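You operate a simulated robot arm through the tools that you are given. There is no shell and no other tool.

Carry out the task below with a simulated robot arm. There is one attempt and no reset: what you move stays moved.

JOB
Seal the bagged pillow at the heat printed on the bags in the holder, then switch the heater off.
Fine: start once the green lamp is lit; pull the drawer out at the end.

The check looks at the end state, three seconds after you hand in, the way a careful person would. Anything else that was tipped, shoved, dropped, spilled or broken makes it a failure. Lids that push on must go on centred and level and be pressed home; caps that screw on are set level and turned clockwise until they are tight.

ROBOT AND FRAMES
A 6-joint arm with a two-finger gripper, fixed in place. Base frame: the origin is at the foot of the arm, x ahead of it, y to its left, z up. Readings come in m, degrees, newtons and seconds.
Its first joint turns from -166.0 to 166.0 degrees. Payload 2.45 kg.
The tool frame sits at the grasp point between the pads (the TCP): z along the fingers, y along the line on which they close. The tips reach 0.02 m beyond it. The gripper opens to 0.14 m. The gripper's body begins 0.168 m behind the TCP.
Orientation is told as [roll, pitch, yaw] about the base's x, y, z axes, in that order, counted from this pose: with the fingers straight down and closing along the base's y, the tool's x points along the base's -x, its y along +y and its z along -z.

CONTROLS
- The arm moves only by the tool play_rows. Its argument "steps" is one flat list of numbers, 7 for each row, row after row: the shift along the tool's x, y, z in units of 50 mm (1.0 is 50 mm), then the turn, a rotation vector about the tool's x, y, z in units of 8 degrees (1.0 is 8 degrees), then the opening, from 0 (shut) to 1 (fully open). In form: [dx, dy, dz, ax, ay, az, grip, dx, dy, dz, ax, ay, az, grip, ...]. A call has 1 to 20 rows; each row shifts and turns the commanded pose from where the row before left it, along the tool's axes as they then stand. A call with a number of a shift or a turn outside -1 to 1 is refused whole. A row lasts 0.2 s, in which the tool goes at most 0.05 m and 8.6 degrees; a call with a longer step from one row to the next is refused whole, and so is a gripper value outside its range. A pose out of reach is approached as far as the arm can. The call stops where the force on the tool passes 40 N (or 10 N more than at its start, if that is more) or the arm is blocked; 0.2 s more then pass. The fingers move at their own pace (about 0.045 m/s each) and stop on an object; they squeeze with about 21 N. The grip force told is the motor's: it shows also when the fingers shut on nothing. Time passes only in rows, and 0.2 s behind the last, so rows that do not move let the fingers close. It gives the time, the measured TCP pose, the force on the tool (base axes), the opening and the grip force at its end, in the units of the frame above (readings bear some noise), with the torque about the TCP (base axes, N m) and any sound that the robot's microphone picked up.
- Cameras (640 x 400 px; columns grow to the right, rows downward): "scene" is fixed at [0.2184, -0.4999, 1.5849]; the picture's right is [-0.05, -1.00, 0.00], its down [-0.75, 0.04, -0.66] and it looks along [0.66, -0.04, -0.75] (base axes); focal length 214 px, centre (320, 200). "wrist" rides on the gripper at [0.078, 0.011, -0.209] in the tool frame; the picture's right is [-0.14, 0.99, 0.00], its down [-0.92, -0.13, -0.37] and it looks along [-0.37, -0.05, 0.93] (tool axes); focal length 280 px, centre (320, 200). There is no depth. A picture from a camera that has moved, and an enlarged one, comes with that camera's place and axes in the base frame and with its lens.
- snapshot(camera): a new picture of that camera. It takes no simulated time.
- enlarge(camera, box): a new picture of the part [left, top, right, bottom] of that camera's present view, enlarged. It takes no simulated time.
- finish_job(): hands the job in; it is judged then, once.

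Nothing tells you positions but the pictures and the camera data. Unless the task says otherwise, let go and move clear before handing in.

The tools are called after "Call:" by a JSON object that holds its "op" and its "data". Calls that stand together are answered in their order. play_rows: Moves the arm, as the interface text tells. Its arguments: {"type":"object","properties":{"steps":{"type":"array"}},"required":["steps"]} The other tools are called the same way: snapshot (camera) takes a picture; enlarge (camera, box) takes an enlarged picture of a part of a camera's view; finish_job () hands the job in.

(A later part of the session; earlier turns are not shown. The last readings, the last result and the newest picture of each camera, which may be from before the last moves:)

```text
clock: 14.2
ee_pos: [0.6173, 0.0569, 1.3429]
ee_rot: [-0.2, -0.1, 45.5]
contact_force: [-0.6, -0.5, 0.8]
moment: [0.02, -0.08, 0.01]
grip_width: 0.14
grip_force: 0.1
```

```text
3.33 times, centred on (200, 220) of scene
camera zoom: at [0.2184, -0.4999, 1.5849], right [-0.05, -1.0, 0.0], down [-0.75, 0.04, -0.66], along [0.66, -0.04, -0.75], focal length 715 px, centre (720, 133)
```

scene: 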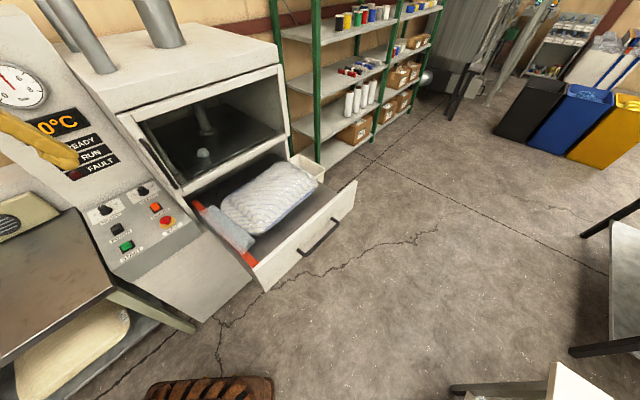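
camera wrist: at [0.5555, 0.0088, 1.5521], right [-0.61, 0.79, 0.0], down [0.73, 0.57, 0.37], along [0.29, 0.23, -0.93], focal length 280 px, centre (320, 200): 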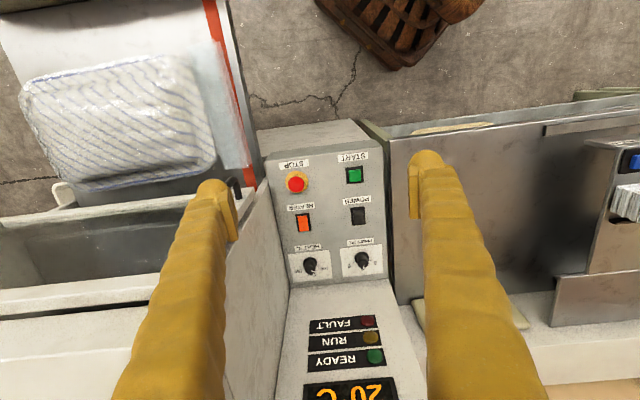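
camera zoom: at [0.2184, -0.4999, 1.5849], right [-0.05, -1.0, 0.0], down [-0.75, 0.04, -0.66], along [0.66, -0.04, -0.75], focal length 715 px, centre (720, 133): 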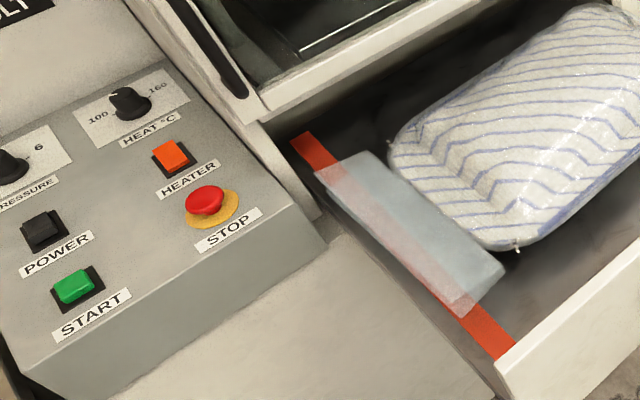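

The door appears simply shut. The panel lies nearly flat at z≈0.88–0.9, bounded by a wall on its right and the lamp panel behind, so I'll turn the gripper 90° to close along the depth direction and hover closer for accurate views.

Call:
{"op": "play_rows", "data": {"steps": [0, 0, 0, 0, 0, 1, 1, 0, 0, 0, 0, 0, 1, 1, 0, 0, 0, 0, 0, 1, 1, 0, 0, 0, 0, 0, 1, 1, 0, 0, 0, 0, 0, 1, 1, 0, 0, 0, 0, 0, 1, 1, 0, 0, 0, 0, 0, 1, 1, 0, 0, 0, 0, 0, 1, 1, 0, 0, 0, 0, 0, 1, 1, 0, 0, 0, 0, 0, 1, 1, 0, 0, 0, 0, 0, 1, 1, 0, 0, 0, 0, 0, 0.3, 1]}}

Call:
{"op": "play_rows", "data": {"steps": [0, 0.7, 0.6, 0, 0, 0, 1, 0, 0.7, 0.6, 0, 0, 0, 1, 0, 0.7, 0.6, 0, 0, 0, 1, 0, 0.7, 0.6, 0, 0, 0, 1, 0, 0.6, 0.4, 0, 0, 0, 1]}}

Call:
{"op": "snapshot", "data": {"camera": "wrist"}}

Call:
{"op": "snapshot", "data": {"camera": "scene"}}

```text
clock: 16.8
ee_pos: [0.6188, 0.0572, 1.3464]
ee_rot: [0.1, 0.0, -44.8]
contact_force: [-1.5, -0.4, 0.7]
moment: [-0.01, -0.04, -0.01]
grip_width: 0.1399
grip_force: 0.1
```

```text
clock: 18.0
ee_pos: [0.7408, 0.1796, 1.2093]
ee_rot: [0.0, 0.0, -44.8]
contact_force: [-0.5, 0.2, 0.0]
moment: [0.02, -0.02, -0.02]
grip_width: 0.1401
grip_force: 0.1
```

```text
taken
camera wrist: at [0.6938, 0.2416, 1.4183], right [0.8, 0.61, 0.0], down [0.56, -0.74, 0.37], along [0.22, -0.29, -0.93], focal length 280 px, centre (320, 200)
```

wrist: 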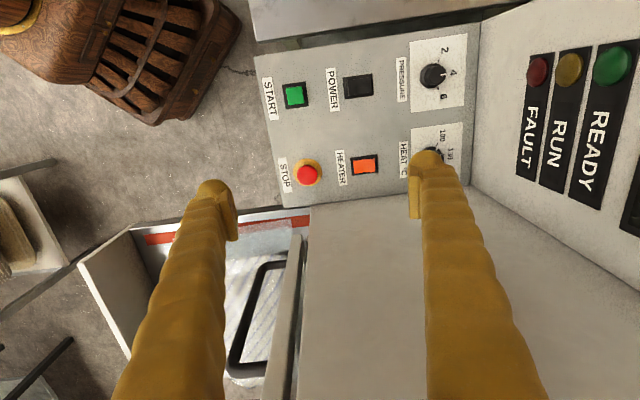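

```text
taken
```

scene: 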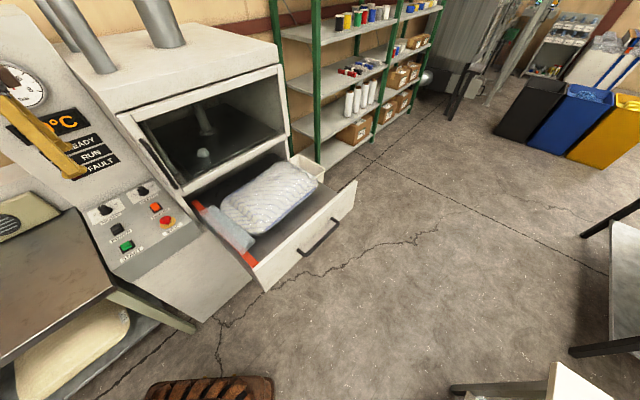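

The panel appears almost horizontal at z≈0.88. I'll zoom in for switch shape and knob geometry.

Call:
{"op": "enlarge", "data": {"camera": "wrist", "box": [250, 30, 480, 210]}}

Call:
{"op": "enlarge", "data": {"camera": "wrist", "box": [325, 130, 405, 190]}}

Call:
{"op": "enlarge", "data": {"camera": "wrist", "box": [395, 30, 475, 190]}}

Call:
{"op": "enlarge", "data": {"camera": "wrist", "box": [200, 200, 340, 400]}}

```text
2.22 times, centred on (365, 120) of wrist
camera zoom: at [0.6938, 0.2416, 1.4183], right [0.8, 0.61, 0.0], down [0.56, -0.74, 0.37], along [0.22, -0.29, -0.93], focal length 623 px, centre (220, 378)
```

zoom: 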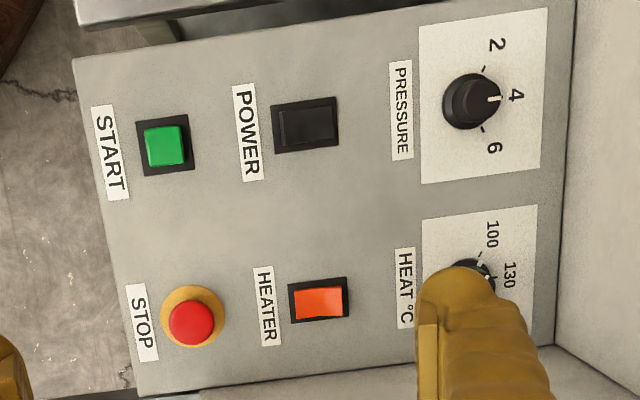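

```text
6.67 times, centred on (365, 160) of wrist
camera zoom: at [0.6938, 0.2416, 1.4183], right [0.8, 0.61, 0.0], down [0.56, -0.74, 0.37], along [0.22, -0.29, -0.93], focal length 1869 px, centre (20, 467)
```

zoom: 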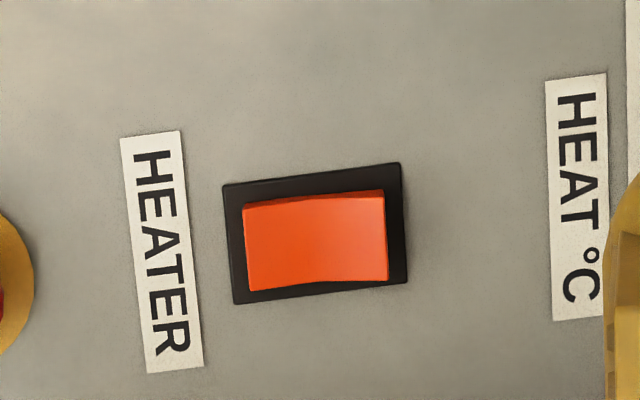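

```text
2.50 times, centred on (435, 110) of wrist
camera zoom: at [0.6938, 0.2416, 1.4183], right [0.8, 0.61, 0.0], down [0.56, -0.74, 0.37], along [0.22, -0.29, -0.93], focal length 701 px, centre (32, 425)
```

zoom: 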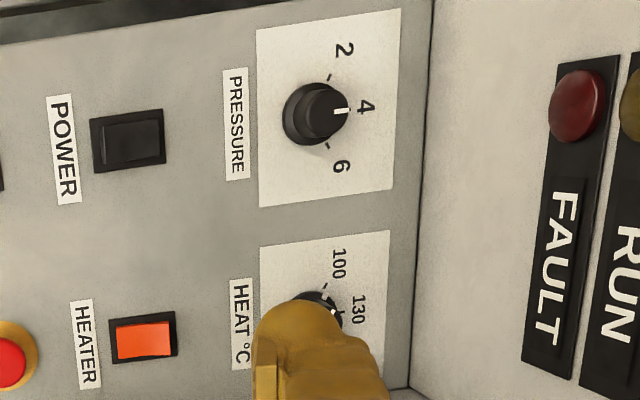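

```text
2.00 times, centred on (270, 300) of wrist
camera zoom: at [0.6938, 0.2416, 1.4183], right [0.8, 0.61, 0.0], down [0.56, -0.74, 0.37], along [0.22, -0.29, -0.93], focal length 561 px, centre (420, 0)
```

zoom: 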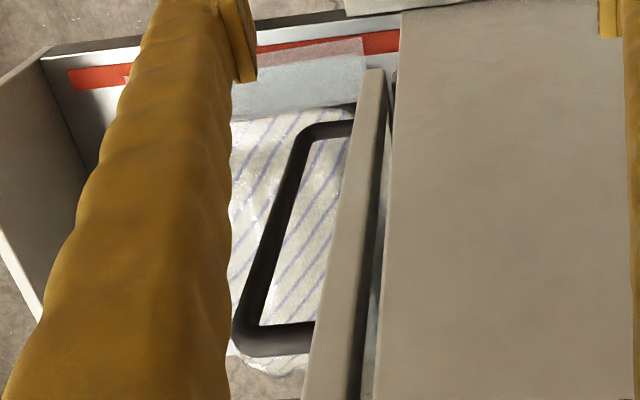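

The panel is horizontal at z≈0.872. The HEAT knob base is near (0.942, 0.273) with its top at about 0.908. The lamp wall and chamber wall make a corner there, so I'll lean the tool outward about 15° and hover near the knob to refine its position.

Call:
{"op": "play_rows", "data": {"steps": [0, 0, 0, 0, 0, -1, 1, 0, 0, 0, 0, 0, -1, 1, 0, 0, 0, 0, 0, -1, 1, 0, 0, 0, 0, 0, -1, 1, 0, 0, 0, 0, 0, -1, 1, 0, 0, 0, 0, 0, -1, 1, 0, 0, 0, 0, 0, -1, 1, 0, 0, 0, 0, 0, -0.475, 1, 0, 0, 0, 0, -1, 0, 1, 0, 0, 0, 0, -0.875, 0, 1]}}

Call:
{"op": "snapshot", "data": {"camera": "wrist"}}

```text
clock: 20.2
ee_pos: [0.7399, 0.1795, 1.207]
ee_rot: [0.0, -15.1, 15.1]
contact_force: [0.3, 0.1, 0.4]
moment: [0.01, 0.03, -0.02]
grip_width: 0.1399
grip_force: 0.0
```

```text
taken
camera wrist: at [0.612, 0.1547, 1.3881], right [-0.13, 0.99, 0.04], down [0.8, 0.08, 0.6], along [0.59, 0.1, -0.8], focal length 280 px, centre (320, 200)
```

wrist: 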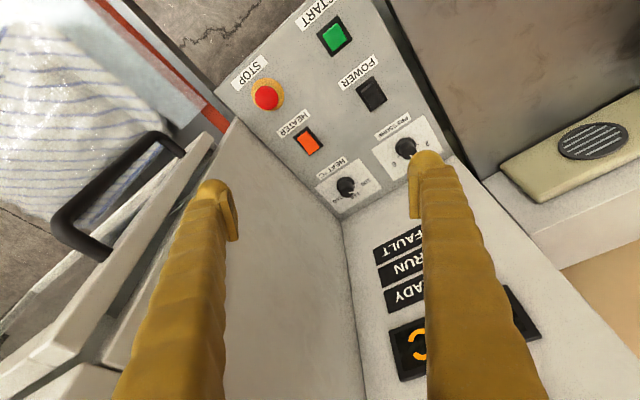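

Call:
{"op": "enlarge", "data": {"camera": "wrist", "box": [285, 120, 445, 220]}}

Call:
{"op": "enlarge", "data": {"camera": "wrist", "box": [0, 100, 260, 400]}}

```text
4.00 times, centred on (365, 170) of wrist
camera zoom: at [0.612, 0.1547, 1.3881], right [-0.13, 0.99, 0.04], down [0.8, 0.08, 0.6], along [0.59, 0.1, -0.8], focal length 1122 px, centre (140, 320)
```

zoom: 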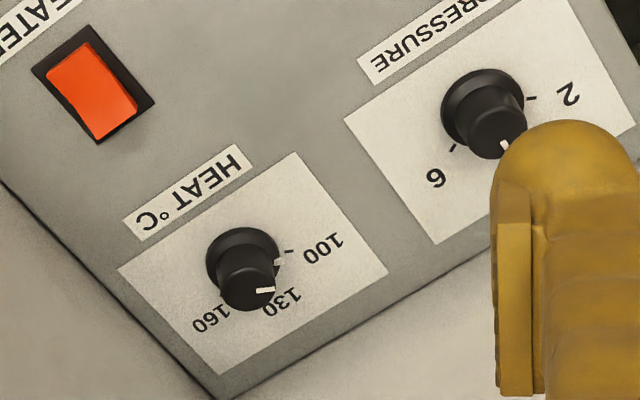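

```text
1.33 times, centred on (130, 250) of wrist
camera zoom: at [0.612, 0.1547, 1.3881], right [-0.13, 0.99, 0.04], down [0.8, 0.08, 0.6], along [0.59, 0.1, -0.8], focal length 374 px, centre (573, 133)
```

zoom: 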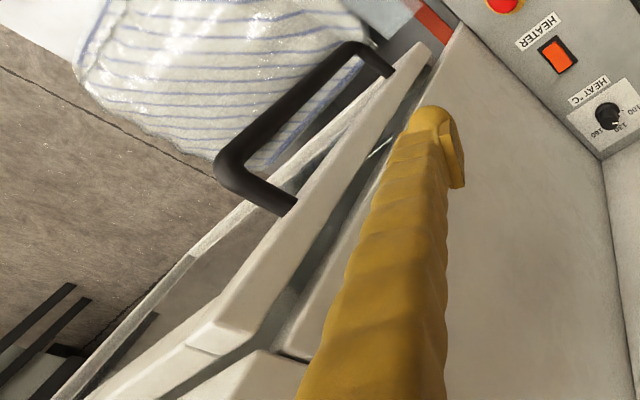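

The knob base is at about (0.944, 0.273, 0.873) and the pointer is parallel to the 100 tick. I'll move to a hover above it with the gripper partly open.

Call:
{"op": "play_rows", "data": {"steps": [-0.473, 0.108, 0.651, 0, 0, 0, 0.45, -0.473, 0.108, 0.651, 0, 0, 0, 0.45, -0.473, 0.108, 0.651, 0, 0, 0, 0.45, -0.473, 0.108, 0.651, 0, 0, 0, 0.45, -0.473, 0.108, 0.651, 0, 0, 0, 0.45, -0.473, 0.108, 0.651, 0, 0, 0, 0.45, -0.473, 0.108, 0.651, 0, 0, 0, 0.45]}}

Call:
{"op": "snapshot", "data": {"camera": "wrist"}}

Call:
{"op": "snapshot", "data": {"camera": "scene"}}

```text
clock: 21.8
ee_pos: [0.9401, 0.272, 1.0294]
ee_rot: [0.0, -15.1, 15.1]
contact_force: [0.2, 0.3, 1.2]
moment: [-0.01, 0.0, 0.0]
grip_width: 0.063
grip_force: 0.0
```

```text
taken
camera wrist: at [0.8112, 0.2488, 1.2114], right [-0.13, 0.99, 0.04], down [0.8, 0.08, 0.6], along [0.59, 0.1, -0.8], focal length 280 px, centre (320, 200)
```

wrist: 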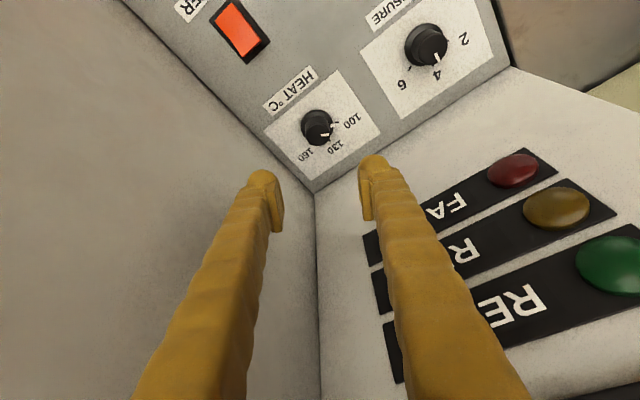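

```text
taken
```

scene: 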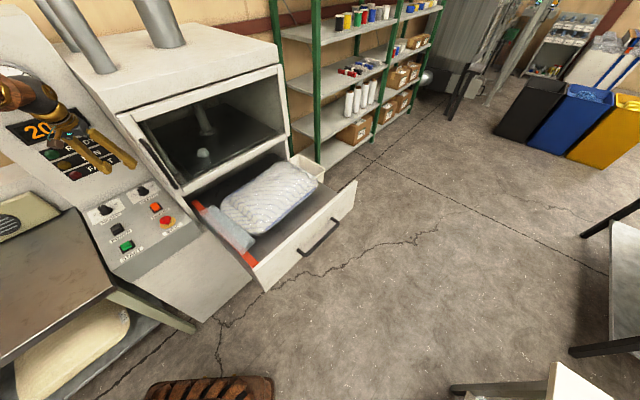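

Call:
{"op": "enlarge", "data": {"camera": "wrist", "box": [260, 70, 400, 180]}}

```text
3.64 times, centred on (330, 125) of wrist
camera zoom: at [0.8112, 0.2488, 1.2114], right [-0.13, 0.99, 0.04], down [0.8, 0.08, 0.6], along [0.59, 0.1, -0.8], focal length 1020 px, centre (284, 473)
```

zoom: 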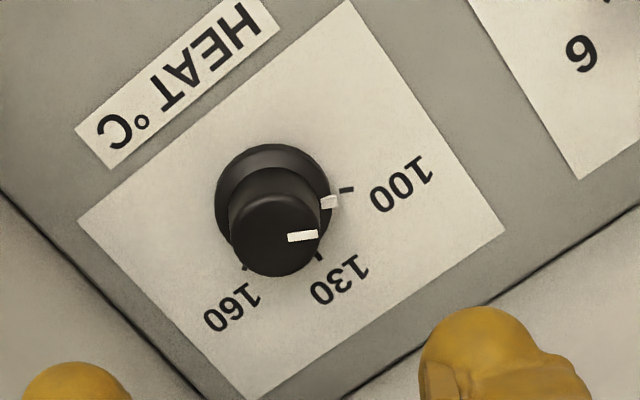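

The knob is at (0.9436, 0.274), with its top at z≈0.907. I'll descend vertically so the fingers straddle it.

Call:
{"op": "play_rows", "data": {"steps": [0.15, 0.0065, 0.5885, 0, 0, 0, 0.45, 0.15, 0.0065, 0.5885, 0, 0, 0, 0.45, 0.15, 0.0065, 0.5885, 0, 0, 0, 0.45, 0.075, 0.003, 0.294, 0, 0, 0, 0.45, 0.075, 0.003, 0.294, 0, 0, 0, 0.45]}}

Call:
{"op": "snapshot", "data": {"camera": "wrist"}}

Call:
{"op": "enlarge", "data": {"camera": "scene", "box": [60, 140, 200, 240]}}

```text
clock: 23.0
ee_pos: [0.9421, 0.275, 0.908]
ee_rot: [0.0, -15.0, 15.0]
contact_force: [-0.3, -0.4, -0.2]
moment: [0.0, 0.05, 0.0]
grip_width: 0.0631
grip_force: 0.1
```

```text
taken
camera wrist: at [0.814, 0.2515, 1.0895], right [-0.13, 0.99, 0.04], down [0.8, 0.08, 0.59], along [0.59, 0.1, -0.8], focal length 280 px, centre (320, 200)
```

wrist: 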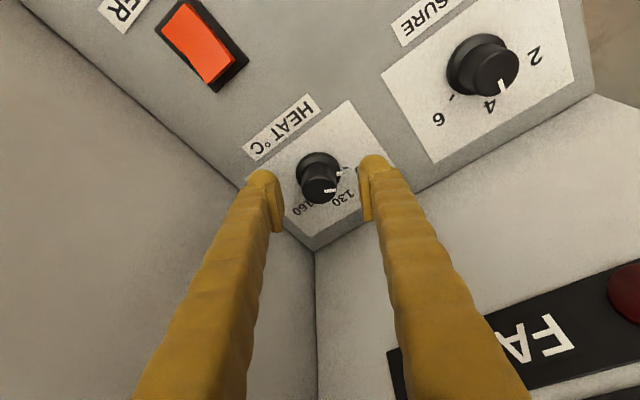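

```text
4.00 times, centred on (130, 190) of scene
camera zoom: at [0.2184, -0.4999, 1.5849], right [-0.05, -1.0, 0.0], down [-0.75, 0.04, -0.66], along [0.66, -0.04, -0.75], focal length 858 px, centre (1080, 240)
```

zoom: 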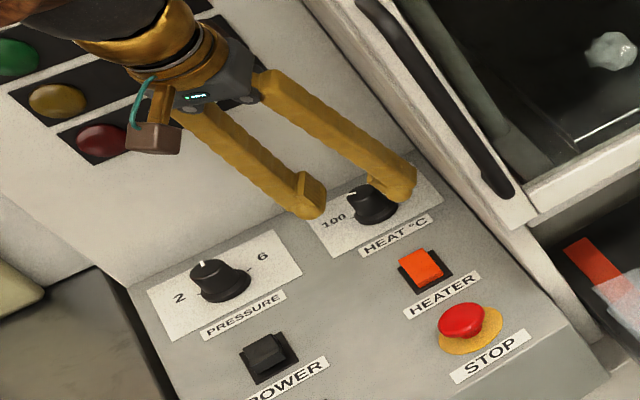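

The fingers straddle the knob well. Closing on it.

Call:
{"op": "play_rows", "data": {"steps": [0, 0, 0, 0, 0, 0, 0.15, 0, 0, 0, 0, 0, 0, 0.15, 0, 0, 0, 0, 0, 0, 0.15, 0, 0, 0, 0, 0, 0, 0.15]}}

Call:
{"op": "enlarge", "data": {"camera": "wrist", "box": [240, 120, 400, 240]}}

```text
clock: 24.0
ee_pos: [0.9421, 0.2753, 0.9063]
ee_rot: [0.0, -14.9, 15.0]
contact_force: [0.3, -7.4, 1.7]
moment: [-0.12, -0.03, -0.05]
grip_width: 0.0257
grip_force: 3.2
```

```text
3.33 times, centred on (320, 180) of wrist
camera zoom: at [0.8142, 0.2514, 1.0896], right [-0.13, 0.99, 0.04], down [0.8, 0.08, 0.59], along [0.59, 0.1, -0.8], focal length 935 px, centre (320, 267)
```

zoom: 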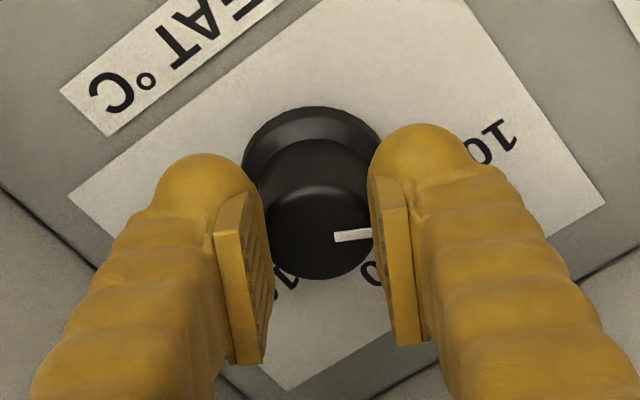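

Call:
{"op": "play_rows", "data": {"steps": [0, -0.03, 0, 0, 0, 0, 0, 0, 0, 0, 0, 0, 0, 0, 0, 0, 0, 0, 0, 0, 0]}}

```text
clock: 24.9
ee_pos: [0.9425, 0.2752, 0.9141]
ee_rot: [0.1, -15.5, 15.0]
contact_force: [-15.9, -4.2, 50.9]
moment: [-0.16, 0.67, -0.01]
grip_width: 0.0059
grip_force: 28.6
stopped in row 3: the force on the tool passed its limit at 48 N (the readings are from after the stop); the commanded pose is now the measured one
```

The fingers seem to have slipped off the knob: the opening is 6 mm with a high upward force. Checking.

Call:
{"op": "snapshot", "data": {"camera": "wrist"}}

Call:
{"op": "enlarge", "data": {"camera": "wrist", "box": [240, 120, 400, 240]}}

Call:
{"op": "enlarge", "data": {"camera": "scene", "box": [110, 160, 174, 200]}}

```text
taken
camera wrist: at [0.8136, 0.2503, 1.0952], right [-0.13, 0.99, 0.04], down [0.8, 0.08, 0.6], along [0.59, 0.11, -0.8], focal length 280 px, centre (320, 200)
```

wrist: 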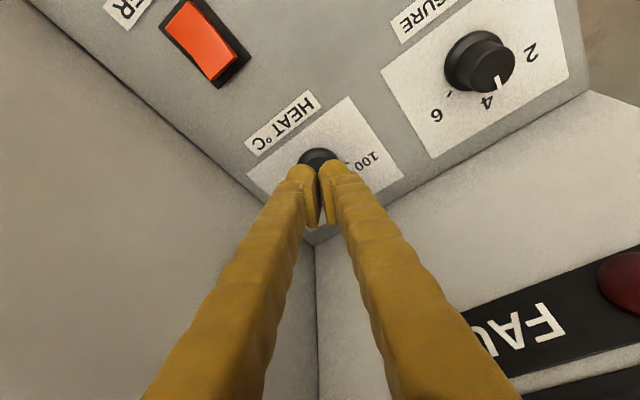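

```text
3.33 times, centred on (320, 180) of wrist
camera zoom: at [0.8136, 0.2503, 1.0952], right [-0.13, 0.99, 0.04], down [0.8, 0.08, 0.6], along [0.59, 0.11, -0.8], focal length 935 px, centre (320, 267)
```

zoom: 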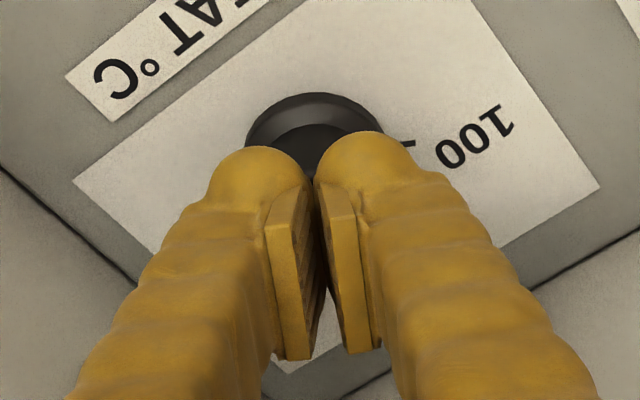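

```text
10.00 times, centred on (142, 180) of scene
camera zoom: at [0.2184, -0.4999, 1.5849], right [-0.05, -1.0, 0.0], down [-0.75, 0.04, -0.66], along [0.66, -0.04, -0.75], focal length 2145 px, centre (2100, 400)
```

zoom: 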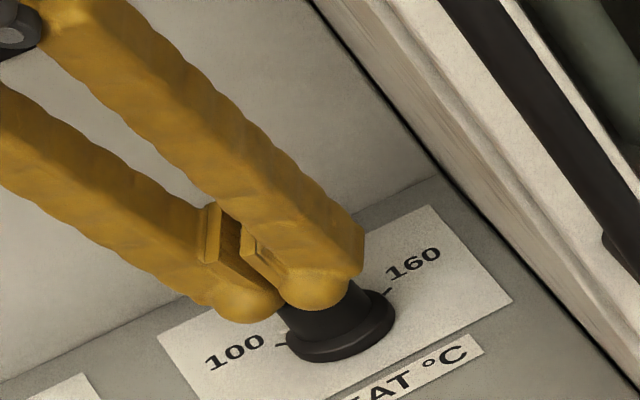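

The rounded tips rode up the knob. I'll lift straight up, reopen, and inspect the knob and fingertips.

Call:
{"op": "play_rows", "data": {"steps": [-0.16, 0, -0.58, 0, 0, 0, 0, -0.16, 0, -0.58, 0, 0, 0, 0.45, 0, 0, 0, 0, 0, 0, 0.45, 0, 0, 0, 0, 0, 0, 0.45]}}

Call:
{"op": "enlarge", "data": {"camera": "wrist", "box": [230, 80, 410, 260]}}

Call:
{"op": "enlarge", "data": {"camera": "scene", "box": [100, 150, 180, 210]}}

```text
clock: 25.9
ee_pos: [0.9411, 0.273, 0.9705]
ee_rot: [0.0, -15.1, 15.1]
contact_force: [0.0, -0.3, 0.6]
moment: [-0.01, 0.01, -0.01]
grip_width: 0.0628
grip_force: 0.1
```

```text
2.22 times, centred on (320, 170) of wrist
camera zoom: at [0.8133, 0.25, 1.1519], right [-0.13, 0.99, 0.04], down [0.8, 0.08, 0.6], along [0.59, 0.11, -0.8], focal length 623 px, centre (320, 267)
```

zoom: 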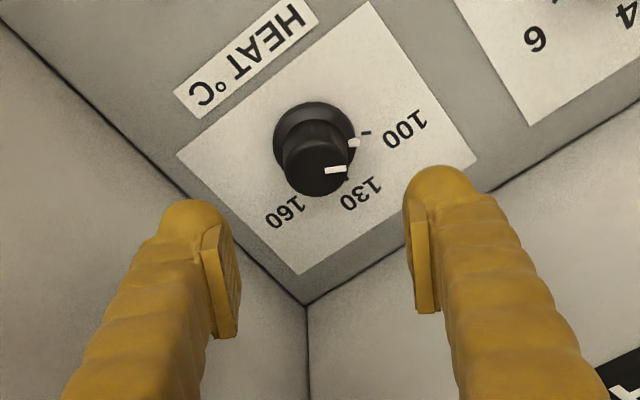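

```text
6.67 times, centred on (140, 180) of scene
camera zoom: at [0.2184, -0.4999, 1.5849], right [-0.05, -1.0, 0.0], down [-0.75, 0.04, -0.66], along [0.66, -0.04, -0.75], focal length 1430 px, centre (1520, 333)
```

zoom: 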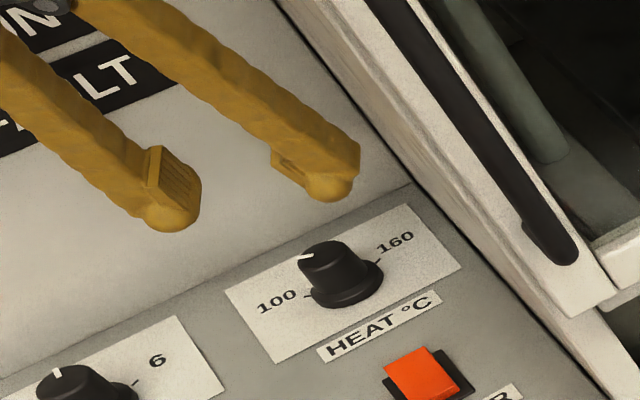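

The knob is intact and still at 100. The flat pads sit about 11 mm above the ball tips, so I need to go about 5 mm lower and grip more gently.

Call:
{"op": "play_rows", "data": {"steps": [0.086, 0.002, 0.331, 0, 0, 0, 0.45, 0.086, 0.002, 0.331, 0, 0, 0, 0.45, 0.086, 0.002, 0.331, 0, 0, 0, 0.45, 0.086, 0.002, 0.331, 0, 0, 0, 0.45, 0, 0, 0, 0, 0, 0, 0.22, 0, 0, 0, 0, 0, 0, 0.2, 0, 0, 0, 0, 0, 0, 0.2]}}

Call:
{"op": "enlarge", "data": {"camera": "wrist", "box": [240, 120, 400, 240]}}

Call:
{"op": "enlarge", "data": {"camera": "scene", "box": [110, 165, 174, 205]}}

```text
clock: 27.5
ee_pos: [0.9433, 0.2736, 0.8984]
ee_rot: [0.0, -15.1, 15.0]
contact_force: [-0.3, 3.7, -0.7]
moment: [0.0, -0.02, -0.02]
grip_width: 0.0305
grip_force: 1.4
```

```text
3.33 times, centred on (320, 180) of wrist
camera zoom: at [0.8148, 0.2498, 1.0806], right [-0.13, 0.99, 0.04], down [0.8, 0.08, 0.6], along [0.59, 0.11, -0.8], focal length 935 px, centre (320, 267)
```

zoom: 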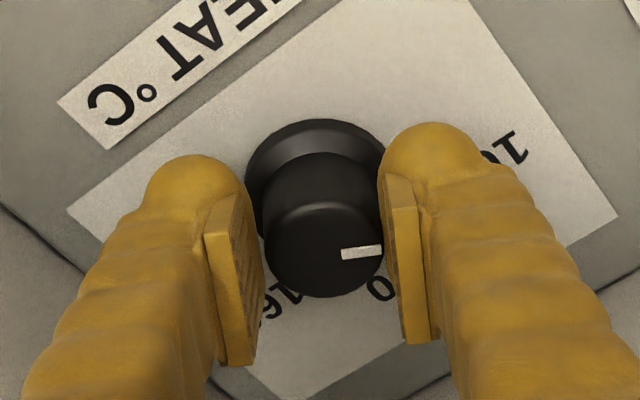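

```text
10.00 times, centred on (142, 185) of scene
camera zoom: at [0.2184, -0.4999, 1.5849], right [-0.05, -1.0, 0.0], down [-0.75, 0.04, -0.66], along [0.66, -0.04, -0.75], focal length 2145 px, centre (2100, 350)
```

zoom: 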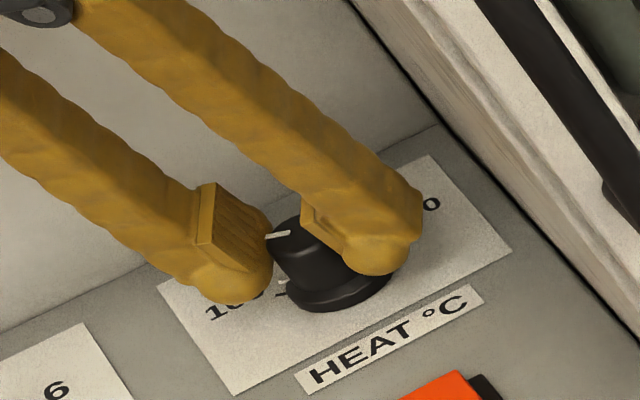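

The knob now sits between the flat pads. I'll centre by about 1 mm and close gently.

Call:
{"op": "play_rows", "data": {"steps": [0, 0.02, 0, 0, 0, 0, 0.19, 0, 0, 0, 0, 0, 0, 0.18, 0, 0, 0, 0, 0, 0, 0.17, 0, 0, 0, 0, 0, 0, 0.16]}}

Call:
{"op": "enlarge", "data": {"camera": "wrist", "box": [240, 120, 400, 240]}}

```text
clock: 28.5
ee_pos: [0.9417, 0.274, 0.8995]
ee_rot: [0.0, -15.2, 15.0]
contact_force: [10.7, -9.2, -4.4]
moment: [-0.1, -0.13, -0.06]
grip_width: 0.028
grip_force: 44.4
```

```text
3.33 times, centred on (320, 180) of wrist
camera zoom: at [0.8142, 0.2506, 1.0809], right [-0.13, 0.99, 0.04], down [0.8, 0.08, 0.6], along [0.59, 0.11, -0.8], focal length 935 px, centre (320, 267)
```

zoom: 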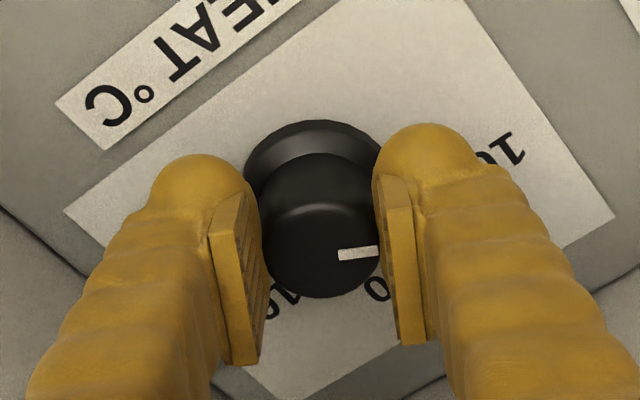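

Firm grip (28 mm, stable). I'll turn 16° clockwise about the knob's vertical axis and check.

Call:
{"op": "play_rows", "data": {"steps": [0, 0, 0, 0.13, 0, 0.483, 0.16, 0, 0, 0, 0.13, 0, 0.483, 0.16, 0, 0, 0, 0.13, 0, 0.483, 0.16, 0, 0, 0, 0.13, 0, 0.483, 0.16]}}

Call:
{"op": "enlarge", "data": {"camera": "wrist", "box": [240, 120, 400, 240]}}

```text
clock: 29.5
ee_pos: [0.9405, 0.2762, 0.8985]
ee_rot: [0.1, -15.0, -1.0]
contact_force: [-1.0, 16.2, -21.2]
moment: [0.16, 0.0, 0.11]
grip_width: 0.0282
grip_force: 45.0
```

```text
3.33 times, centred on (320, 180) of wrist
camera zoom: at [0.813, 0.2882, 1.0815], right [0.15, 0.99, 0.04], down [0.79, -0.14, 0.59], along [0.59, -0.06, -0.8], focal length 935 px, centre (320, 267)
```

zoom: 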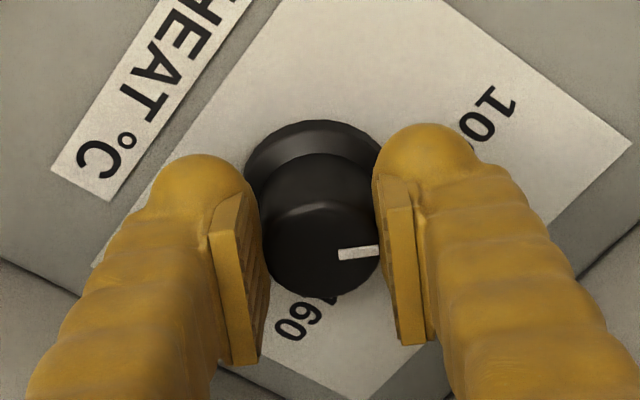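

The knob turns with the gripper. I'll continue another 15° with a small compliance shift.

Call:
{"op": "play_rows", "data": {"steps": [0, 0.02, 0.01, 0, 0, 0, 0.16, 0, 0, 0, 0.12, 0, 0.453, 0.16, 0, 0, 0, 0.12, 0, 0.453, 0.16, 0, 0, 0, 0.12, 0, 0.453, 0.16, 0, 0, 0, 0.12, 0, 0.453, 0.16]}}

Call:
{"op": "snapshot", "data": {"camera": "wrist"}}

Call:
{"op": "enlarge", "data": {"camera": "scene", "box": [60, 100, 220, 220]}}

```text
clock: 30.7
ee_pos: [0.9427, 0.2765, 0.9001]
ee_rot: [0.1, -15.0, -16.0]
contact_force: [-14.1, 14.5, -16.8]
moment: [0.15, 0.26, 0.06]
grip_width: 0.0282
grip_force: 45.1
```

```text
taken
camera wrist: at [0.8211, 0.3224, 1.0821], right [0.4, 0.92, 0.04], down [0.73, -0.34, 0.6], along [0.56, -0.21, -0.8], focal length 280 px, centre (320, 200)
```

wrist: 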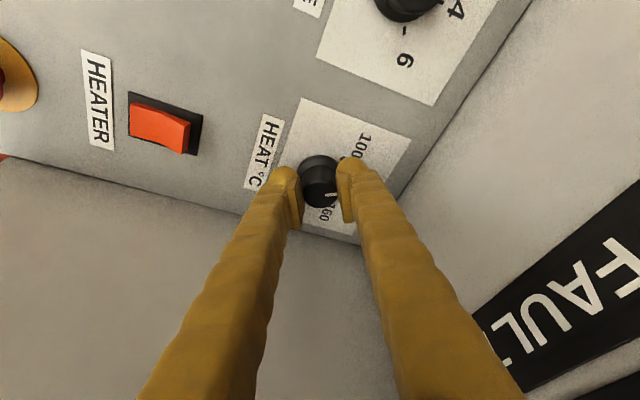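

```text
3.33 times, centred on (140, 160) of scene
camera zoom: at [0.2184, -0.4999, 1.5849], right [-0.05, -1.0, 0.0], down [-0.75, 0.04, -0.66], along [0.66, -0.04, -0.75], focal length 715 px, centre (920, 333)
```

zoom: 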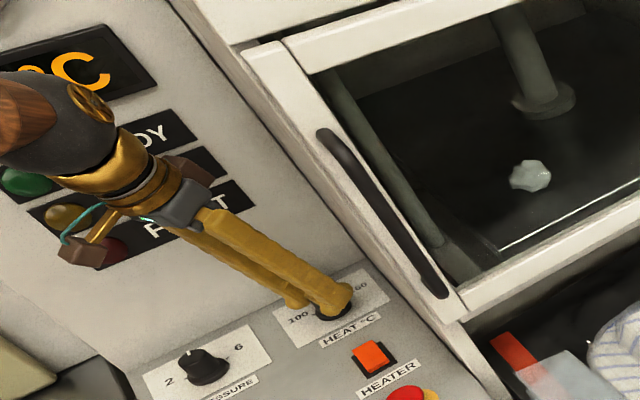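

About 31° done (≈115). I'll release, swing the gripper back, and regrip for the second half so I stay clear of the walls.

Call:
{"op": "play_rows", "data": {"steps": [0, 0, 0, 0, 0, 0, 0.38, 0, 0, 0, 0, 0, 0, 0.38, 0, 0, 0, -0.25, 0, -0.93, 0.38, 0, 0, 0, -0.25, 0, -0.93, 0.38, 0, 0, 0, -0.25, 0, -0.93, 0.38, 0, 0, 0, -0.25, 0, -0.93, 0.38, 0, 0, 0, 0, 0, 0, 0.38]}}

Call:
{"op": "enlarge", "data": {"camera": "wrist", "box": [240, 120, 400, 240]}}

```text
clock: 32.3
ee_pos: [0.9425, 0.2773, 0.9008]
ee_rot: [0.1, -15.3, 15.0]
contact_force: [-0.5, -0.5, -0.1]
moment: [0.01, -0.02, 0.0]
grip_width: 0.0532
grip_force: 0.1
```

```text
3.33 times, centred on (320, 180) of wrist
camera zoom: at [0.8148, 0.2536, 1.0812], right [-0.13, 0.99, 0.04], down [0.8, 0.08, 0.6], along [0.59, 0.11, -0.8], focal length 935 px, centre (320, 267)
```

zoom: 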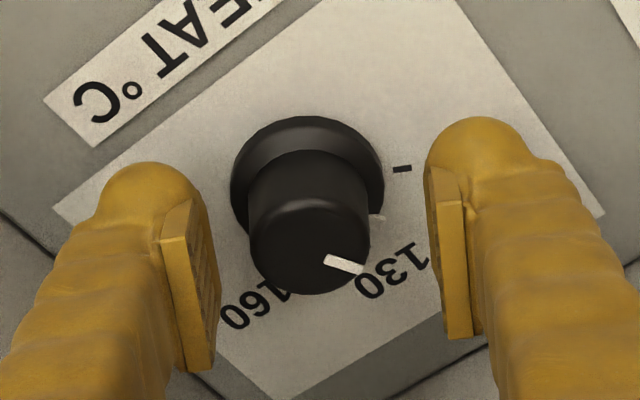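

Call:
{"op": "play_rows", "data": {"steps": [0, -0.05, 0.02, 0, 0, 0, 0.3, 0, 0, 0, 0, 0, 0, 0.22, 0, 0, 0, 0, 0, 0, 0.2, 0, 0, 0, 0, 0, 0, 0.19, 0, 0, 0, 0, 0, 0, 0.18, 0, 0, 0, 0, 0, 0, 0.17, 0, 0, 0, 0, 0, 0, 0.16]}}

Call:
{"op": "enlarge", "data": {"camera": "wrist", "box": [240, 120, 400, 240]}}

```text
clock: 33.9
ee_pos: [0.9434, 0.2751, 0.8986]
ee_rot: [0.2, -15.2, 14.8]
contact_force: [2.4, -2.2, -1.9]
moment: [-0.02, 0.0, -0.01]
grip_width: 0.0279
grip_force: 45.3
```

```text
3.33 times, centred on (320, 180) of wrist
camera zoom: at [0.8153, 0.2511, 1.0801], right [-0.13, 0.99, 0.04], down [0.8, 0.08, 0.6], along [0.59, 0.1, -0.8], focal length 935 px, centre (320, 267)
```

zoom: 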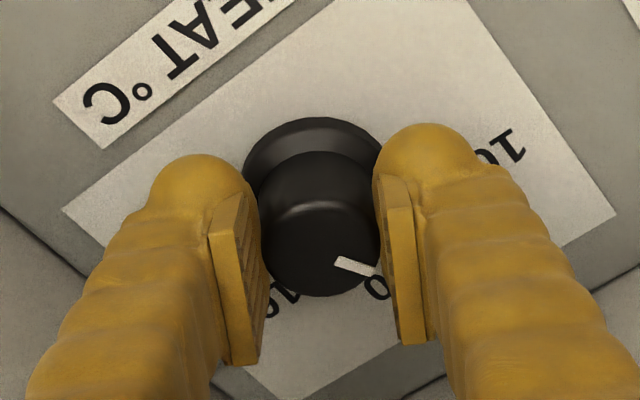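

Centred grip. Turning another ~28° clockwise, then I'll release and read the dial.

Call:
{"op": "play_rows", "data": {"steps": [0, 0, 0, 0.13, 0, 0.483, 0.16, 0, 0, 0, 0.13, 0, 0.483, 0.16, 0, 0, 0, 0.13, 0, 0.483, 0.16, 0, 0, 0, 0.13, 0, 0.483, 0.16, 0, 0, 0, 0.13, 0, 0.483, 0.16, 0, 0, 0, 0.13, 0, 0.483, 0.16, 0, 0, 0, 0.13, 0, 0.483, 0.16]}}

Call:
{"op": "play_rows", "data": {"steps": [0, 0, 0, 0, 0, 0, 0.4, 0, 0, 0, 0, 0, 0, 0.4, 0.129, 0, -0.483, 0, 0, 0, 0.4, -0.258, 0, -0.966, 0, 0, 0, 0.4]}}

Call:
{"op": "snapshot", "data": {"camera": "wrist"}}

Call:
{"op": "enlarge", "data": {"camera": "wrist", "box": [250, 80, 390, 200]}}

```text
clock: 35.3
ee_pos: [0.942, 0.2767, 0.8989]
ee_rot: [0.1, -15.0, -9.2]
contact_force: [5.1, 4.0, -5.5]
moment: [0.04, -0.03, -0.01]
grip_width: 0.028
grip_force: 44.8
stopped in row 7: the force on the tool passed its limit at 42 N (the readings are from after the stop); the commanded pose is now the measured one
```

```text
clock: 36.3
ee_pos: [0.931, 0.2812, 0.971]
ee_rot: [0.2, -15.1, -9.3]
contact_force: [-1.1, -0.3, 0.0]
moment: [0.0, -0.01, 0.01]
grip_width: 0.0559
grip_force: 0.0
```

```text
taken
camera wrist: at [0.8058, 0.3119, 1.1524], right [0.29, 0.96, 0.04], down [0.76, -0.25, 0.59], along [0.58, -0.14, -0.8], focal length 280 px, centre (320, 200)
```

wrist: 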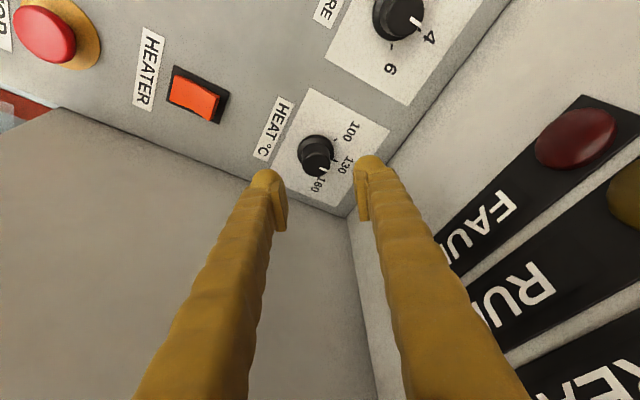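

```text
3.33 times, centred on (320, 140) of wrist
camera zoom: at [0.8058, 0.3119, 1.1524], right [0.29, 0.96, 0.04], down [0.76, -0.25, 0.59], along [0.58, -0.14, -0.8], focal length 935 px, centre (320, 400)
```

zoom: 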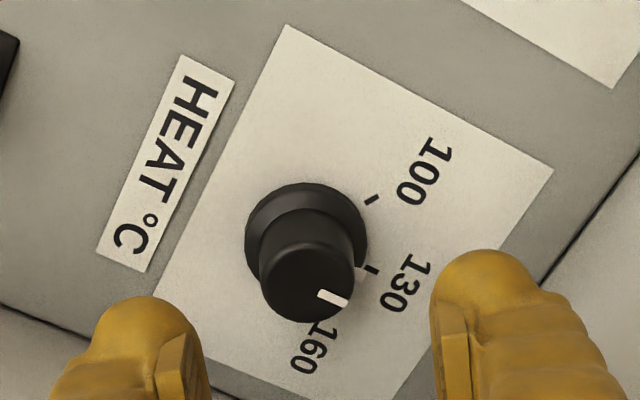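

Call:
{"op": "enlarge", "data": {"camera": "wrist", "box": [296, 125, 352, 165]}}

Call:
{"op": "enlarge", "data": {"camera": "scene", "box": [120, 175, 160, 205]}}

```text
10.00 times, centred on (324, 145) of wrist
camera zoom: at [0.8058, 0.3119, 1.1524], right [0.29, 0.96, 0.04], down [0.76, -0.25, 0.59], along [0.58, -0.14, -0.8], focal length 2804 px, centre (280, 750)
```

zoom: 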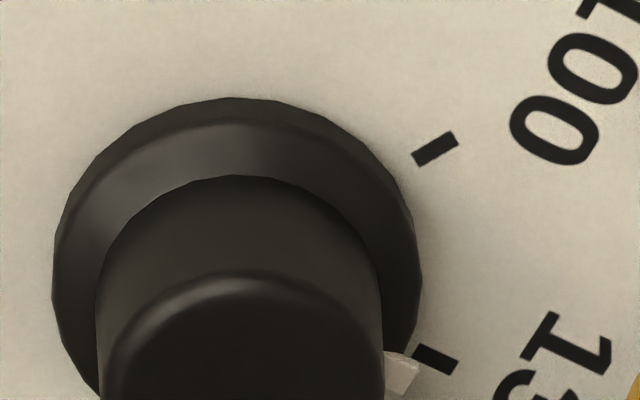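

```text
13.33 times, centred on (140, 190) of scene
camera zoom: at [0.2184, -0.4999, 1.5849], right [-0.05, -1.0, 0.0], down [-0.75, 0.04, -0.66], along [0.66, -0.04, -0.75], focal length 2860 px, centre (2720, 333)
```

zoom: 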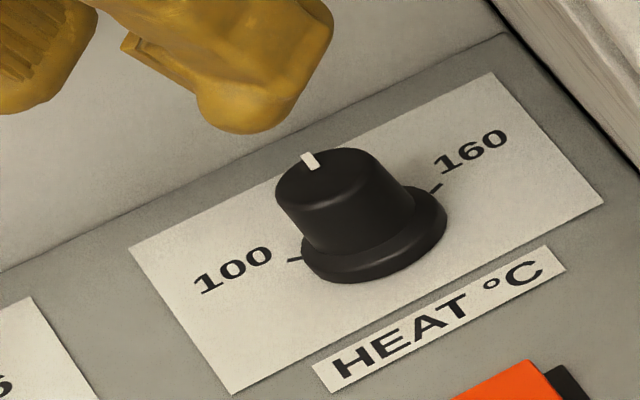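

The pointer is very near 130. I'll back off so both knobs are in view and compare with the pressure knob, which points straight at its top mark.

Call:
{"op": "play_rows", "data": {"steps": [0.5, 0.3, -0.7, 0, 0, 0, 0.4, 0.5, 0.3, -0.7, 0, 0, 0, 0.6, 0.5, 0.3, -0.7, 0, 0, 0, 1, 0, 0, 0, 0, 0.9, 0, 1, 0, 0, 0, 0, 0.9, 0, 1, 0, 0, 0, 0, 0.9, 0, 1, 0, 0, 0, 0, 0.9, 0, 1]}}

Call:
{"op": "snapshot", "data": {"camera": "wrist"}}

```text
clock: 37.9
ee_pos: [0.8394, 0.3382, 1.0528]
ee_rot: [0.2, 13.9, -9.1]
contact_force: [0.0, 0.2, 1.2]
moment: [-0.03, -0.04, 0.0]
grip_width: 0.1402
grip_force: 0.1
```

```text
taken
camera wrist: at [0.8152, 0.352, 1.2752], right [0.29, 0.96, -0.03], down [0.95, -0.28, 0.14], along [0.12, -0.07, -0.99], focal length 280 px, centre (320, 200)
```

wrist: 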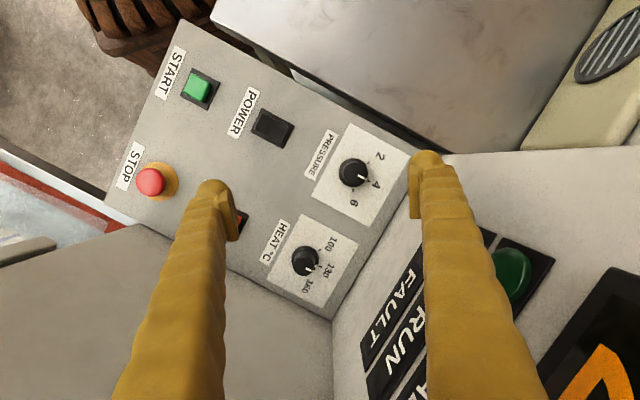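

Call:
{"op": "enlarge", "data": {"camera": "wrist", "box": [276, 235, 340, 285]}}

Call:
{"op": "enlarge", "data": {"camera": "wrist", "box": [322, 145, 386, 195]}}

Call:
{"op": "enlarge", "data": {"camera": "wrist", "box": [180, 60, 300, 150]}}

```text
8.00 times, centred on (308, 260) of wrist
camera zoom: at [0.8152, 0.352, 1.2752], right [0.29, 0.96, -0.03], down [0.95, -0.28, 0.14], along [0.12, -0.07, -0.99], focal length 2243 px, centre (416, -280)
```

zoom: 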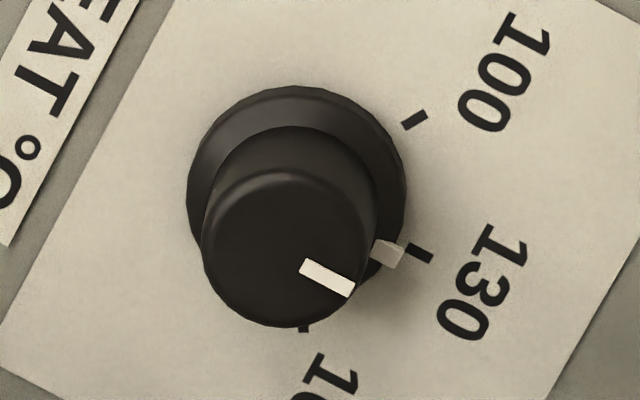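

```text
8.00 times, centred on (354, 170) of wrist
camera zoom: at [0.8152, 0.352, 1.2752], right [0.29, 0.96, -0.03], down [0.95, -0.28, 0.14], along [0.12, -0.07, -0.99], focal length 2243 px, centre (48, 440)
```

zoom: 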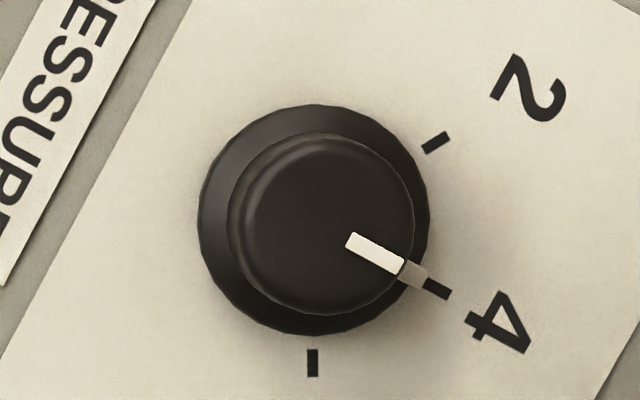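

```text
4.44 times, centred on (240, 105) of wrist
camera zoom: at [0.8152, 0.352, 1.2752], right [0.29, 0.96, -0.03], down [0.95, -0.28, 0.14], along [0.12, -0.07, -0.99], focal length 1246 px, centre (676, 622)
```

zoom: 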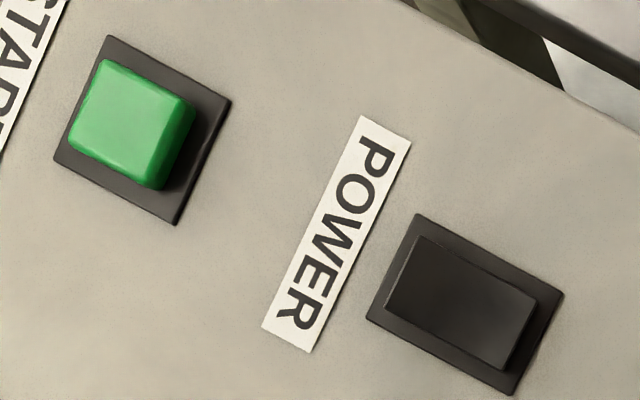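

The heat pointer now parallels the 130 tick just as the pressure pointer parallels 4, so the heat is set to 130. Next is the HEATER rocker; I'll compare its tilt to the POWER rocker.

Call:
{"op": "enlarge", "data": {"camera": "scene", "box": [140, 195, 172, 220]}}

Call:
{"op": "enlarge", "data": {"camera": "scene", "box": [104, 215, 136, 240]}}

```text
16.00 times, centred on (156, 208) of scene
camera zoom: at [0.2184, -0.4999, 1.5849], right [-0.05, -1.0, 0.0], down [-0.75, 0.04, -0.66], along [0.66, -0.04, -0.75], focal length 3432 px, centre (2944, 80)
```

zoom: 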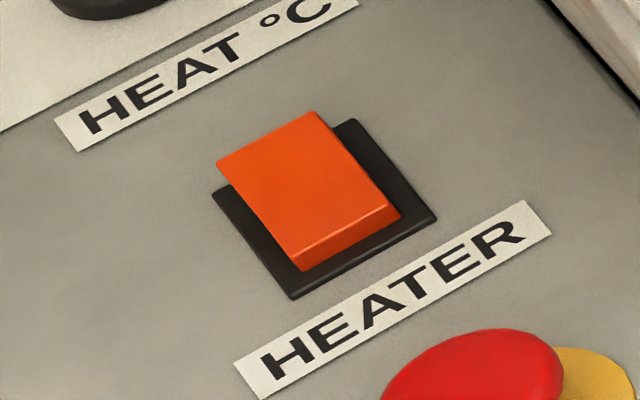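

```text
16.00 times, centred on (120, 228) of scene
camera zoom: at [0.2184, -0.4999, 1.5849], right [-0.05, -1.0, 0.0], down [-0.75, 0.04, -0.66], along [0.66, -0.04, -0.75], focal length 3432 px, centre (3520, -240)
```

zoom: 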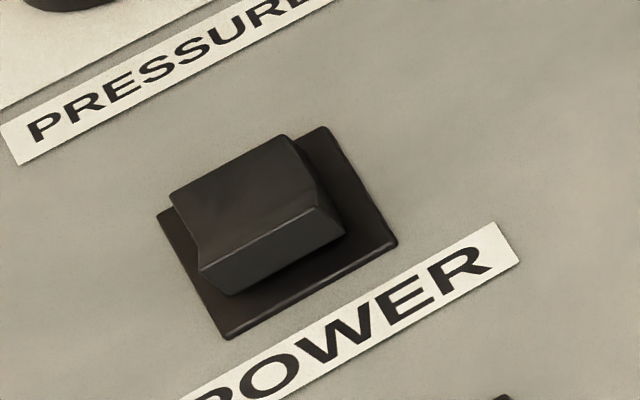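

HEATER is raised at its far end (off), while POWER is raised at its label end (on). I'll close the fingers, return to the outward tilt, and hover over HEATER's raised end at about (0.864, 0.196).

Call:
{"op": "play_rows", "data": {"steps": [0, 0, 0, 0, -0.9, 0, 0, 0, 0, 0, 0, -0.9, 0, 0, 0, 0, 0, 0, -0.9, 0, 0, 0, 0, 0, 0, -0.9, 0, 0, 0, 0, 0, -0.147, 0, -0.55, 0, 0, 0, 0, -0.147, 0, -0.55, 0]}}

Call:
{"op": "play_rows", "data": {"steps": [0.0255, -0.711, 0.4735, 0, 0, 0, 0, 0.0255, -0.711, 0.4735, 0, 0, 0, 0, 0.0255, -0.711, 0.4735, 0, 0, 0, 0, 0.0255, -0.711, 0.4735, 0, 0, 0, 0]}}

Call:
{"op": "snapshot", "data": {"camera": "wrist"}}

Call:
{"op": "enlarge", "data": {"camera": "scene", "box": [100, 150, 200, 230]}}

```text
clock: 39.3
ee_pos: [0.8394, 0.3389, 1.0543]
ee_rot: [0.1, -15.0, 0.0]
contact_force: [0.0, 0.2, 0.0]
moment: [-0.02, -0.02, 0.01]
grip_width: 0.0154
grip_force: 0.1
```

```text
clock: 40.3
ee_pos: [0.8559, 0.1944, 0.9611]
ee_rot: [0.0, -15.3, 0.0]
contact_force: [-1.2, -0.5, 0.3]
moment: [-0.02, 0.0, 0.01]
grip_width: 0.0001
grip_force: 21.3
```

```text
taken
camera wrist: at [0.7262, 0.2044, 1.143], right [0.13, 0.99, 0.04], down [0.79, -0.13, 0.6], along [0.6, -0.05, -0.8], focal length 280 px, centre (320, 200)
```

wrist: 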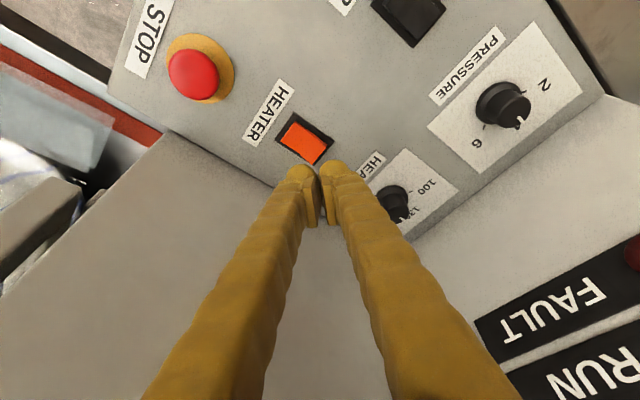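

```text
5.00 times, centred on (150, 190) of scene
camera zoom: at [0.2184, -0.4999, 1.5849], right [-0.05, -1.0, 0.0], down [-0.75, 0.04, -0.66], along [0.66, -0.04, -0.75], focal length 1072 px, centre (1170, 250)
```

zoom: 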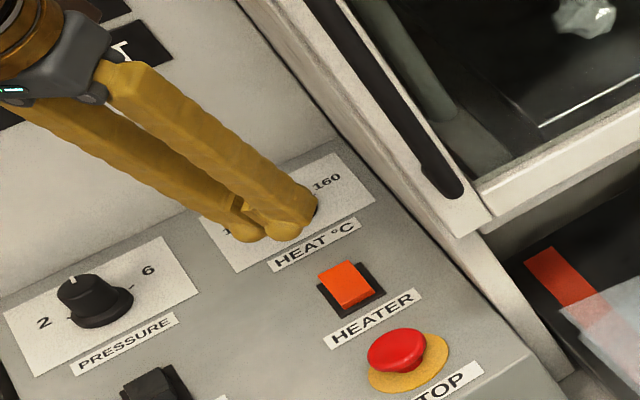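

Call:
{"op": "enlarge", "data": {"camera": "wrist", "box": [260, 100, 380, 210]}}

```text
3.64 times, centred on (320, 155) of wrist
camera zoom: at [0.7262, 0.2044, 1.143], right [0.13, 0.99, 0.04], down [0.79, -0.13, 0.6], along [0.6, -0.05, -0.8], focal length 1020 px, centre (320, 364)
```

zoom: 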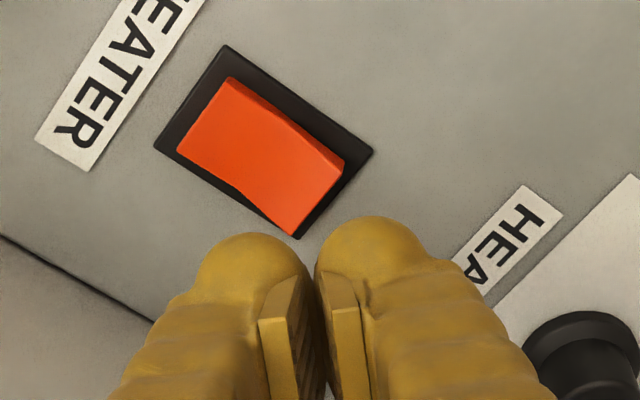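

The raised end edge is at about (0.859, 0.196). I'll come down onto it and press in small steps.

Call:
{"op": "play_rows", "data": {"steps": [0.161, -0.024, 0.402, 0, 0, 0, 0, 0.161, -0.024, 0.402, 0, 0, 0, 0, 0.0105, 0, 0.0386, 0, 0, 0, 0, 0.0105, 0, 0.0386, 0, 0, 0, 0, 0.0105, 0, 0.0386, 0, 0, 0, 0, 0.0105, 0, 0.0386, 0, 0, 0, 0]}}

Call:
{"op": "enlarge", "data": {"camera": "scene", "box": [120, 180, 184, 220]}}

```text
clock: 41.7
ee_pos: [0.8528, 0.1942, 0.9092]
ee_rot: [0.1, -15.1, 0.0]
contact_force: [0.4, 0.1, 0.5]
moment: [-0.01, 0.01, 0.02]
grip_width: 0.0001
grip_force: 21.1
```

```text
10.00 times, centred on (152, 200) of scene
camera zoom: at [0.2184, -0.4999, 1.5849], right [-0.05, -1.0, 0.0], down [-0.75, 0.04, -0.66], along [0.66, -0.04, -0.75], focal length 2145 px, centre (2000, 200)
```

zoom: 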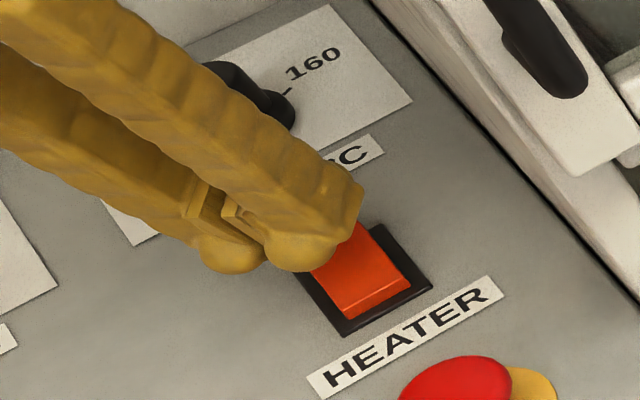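

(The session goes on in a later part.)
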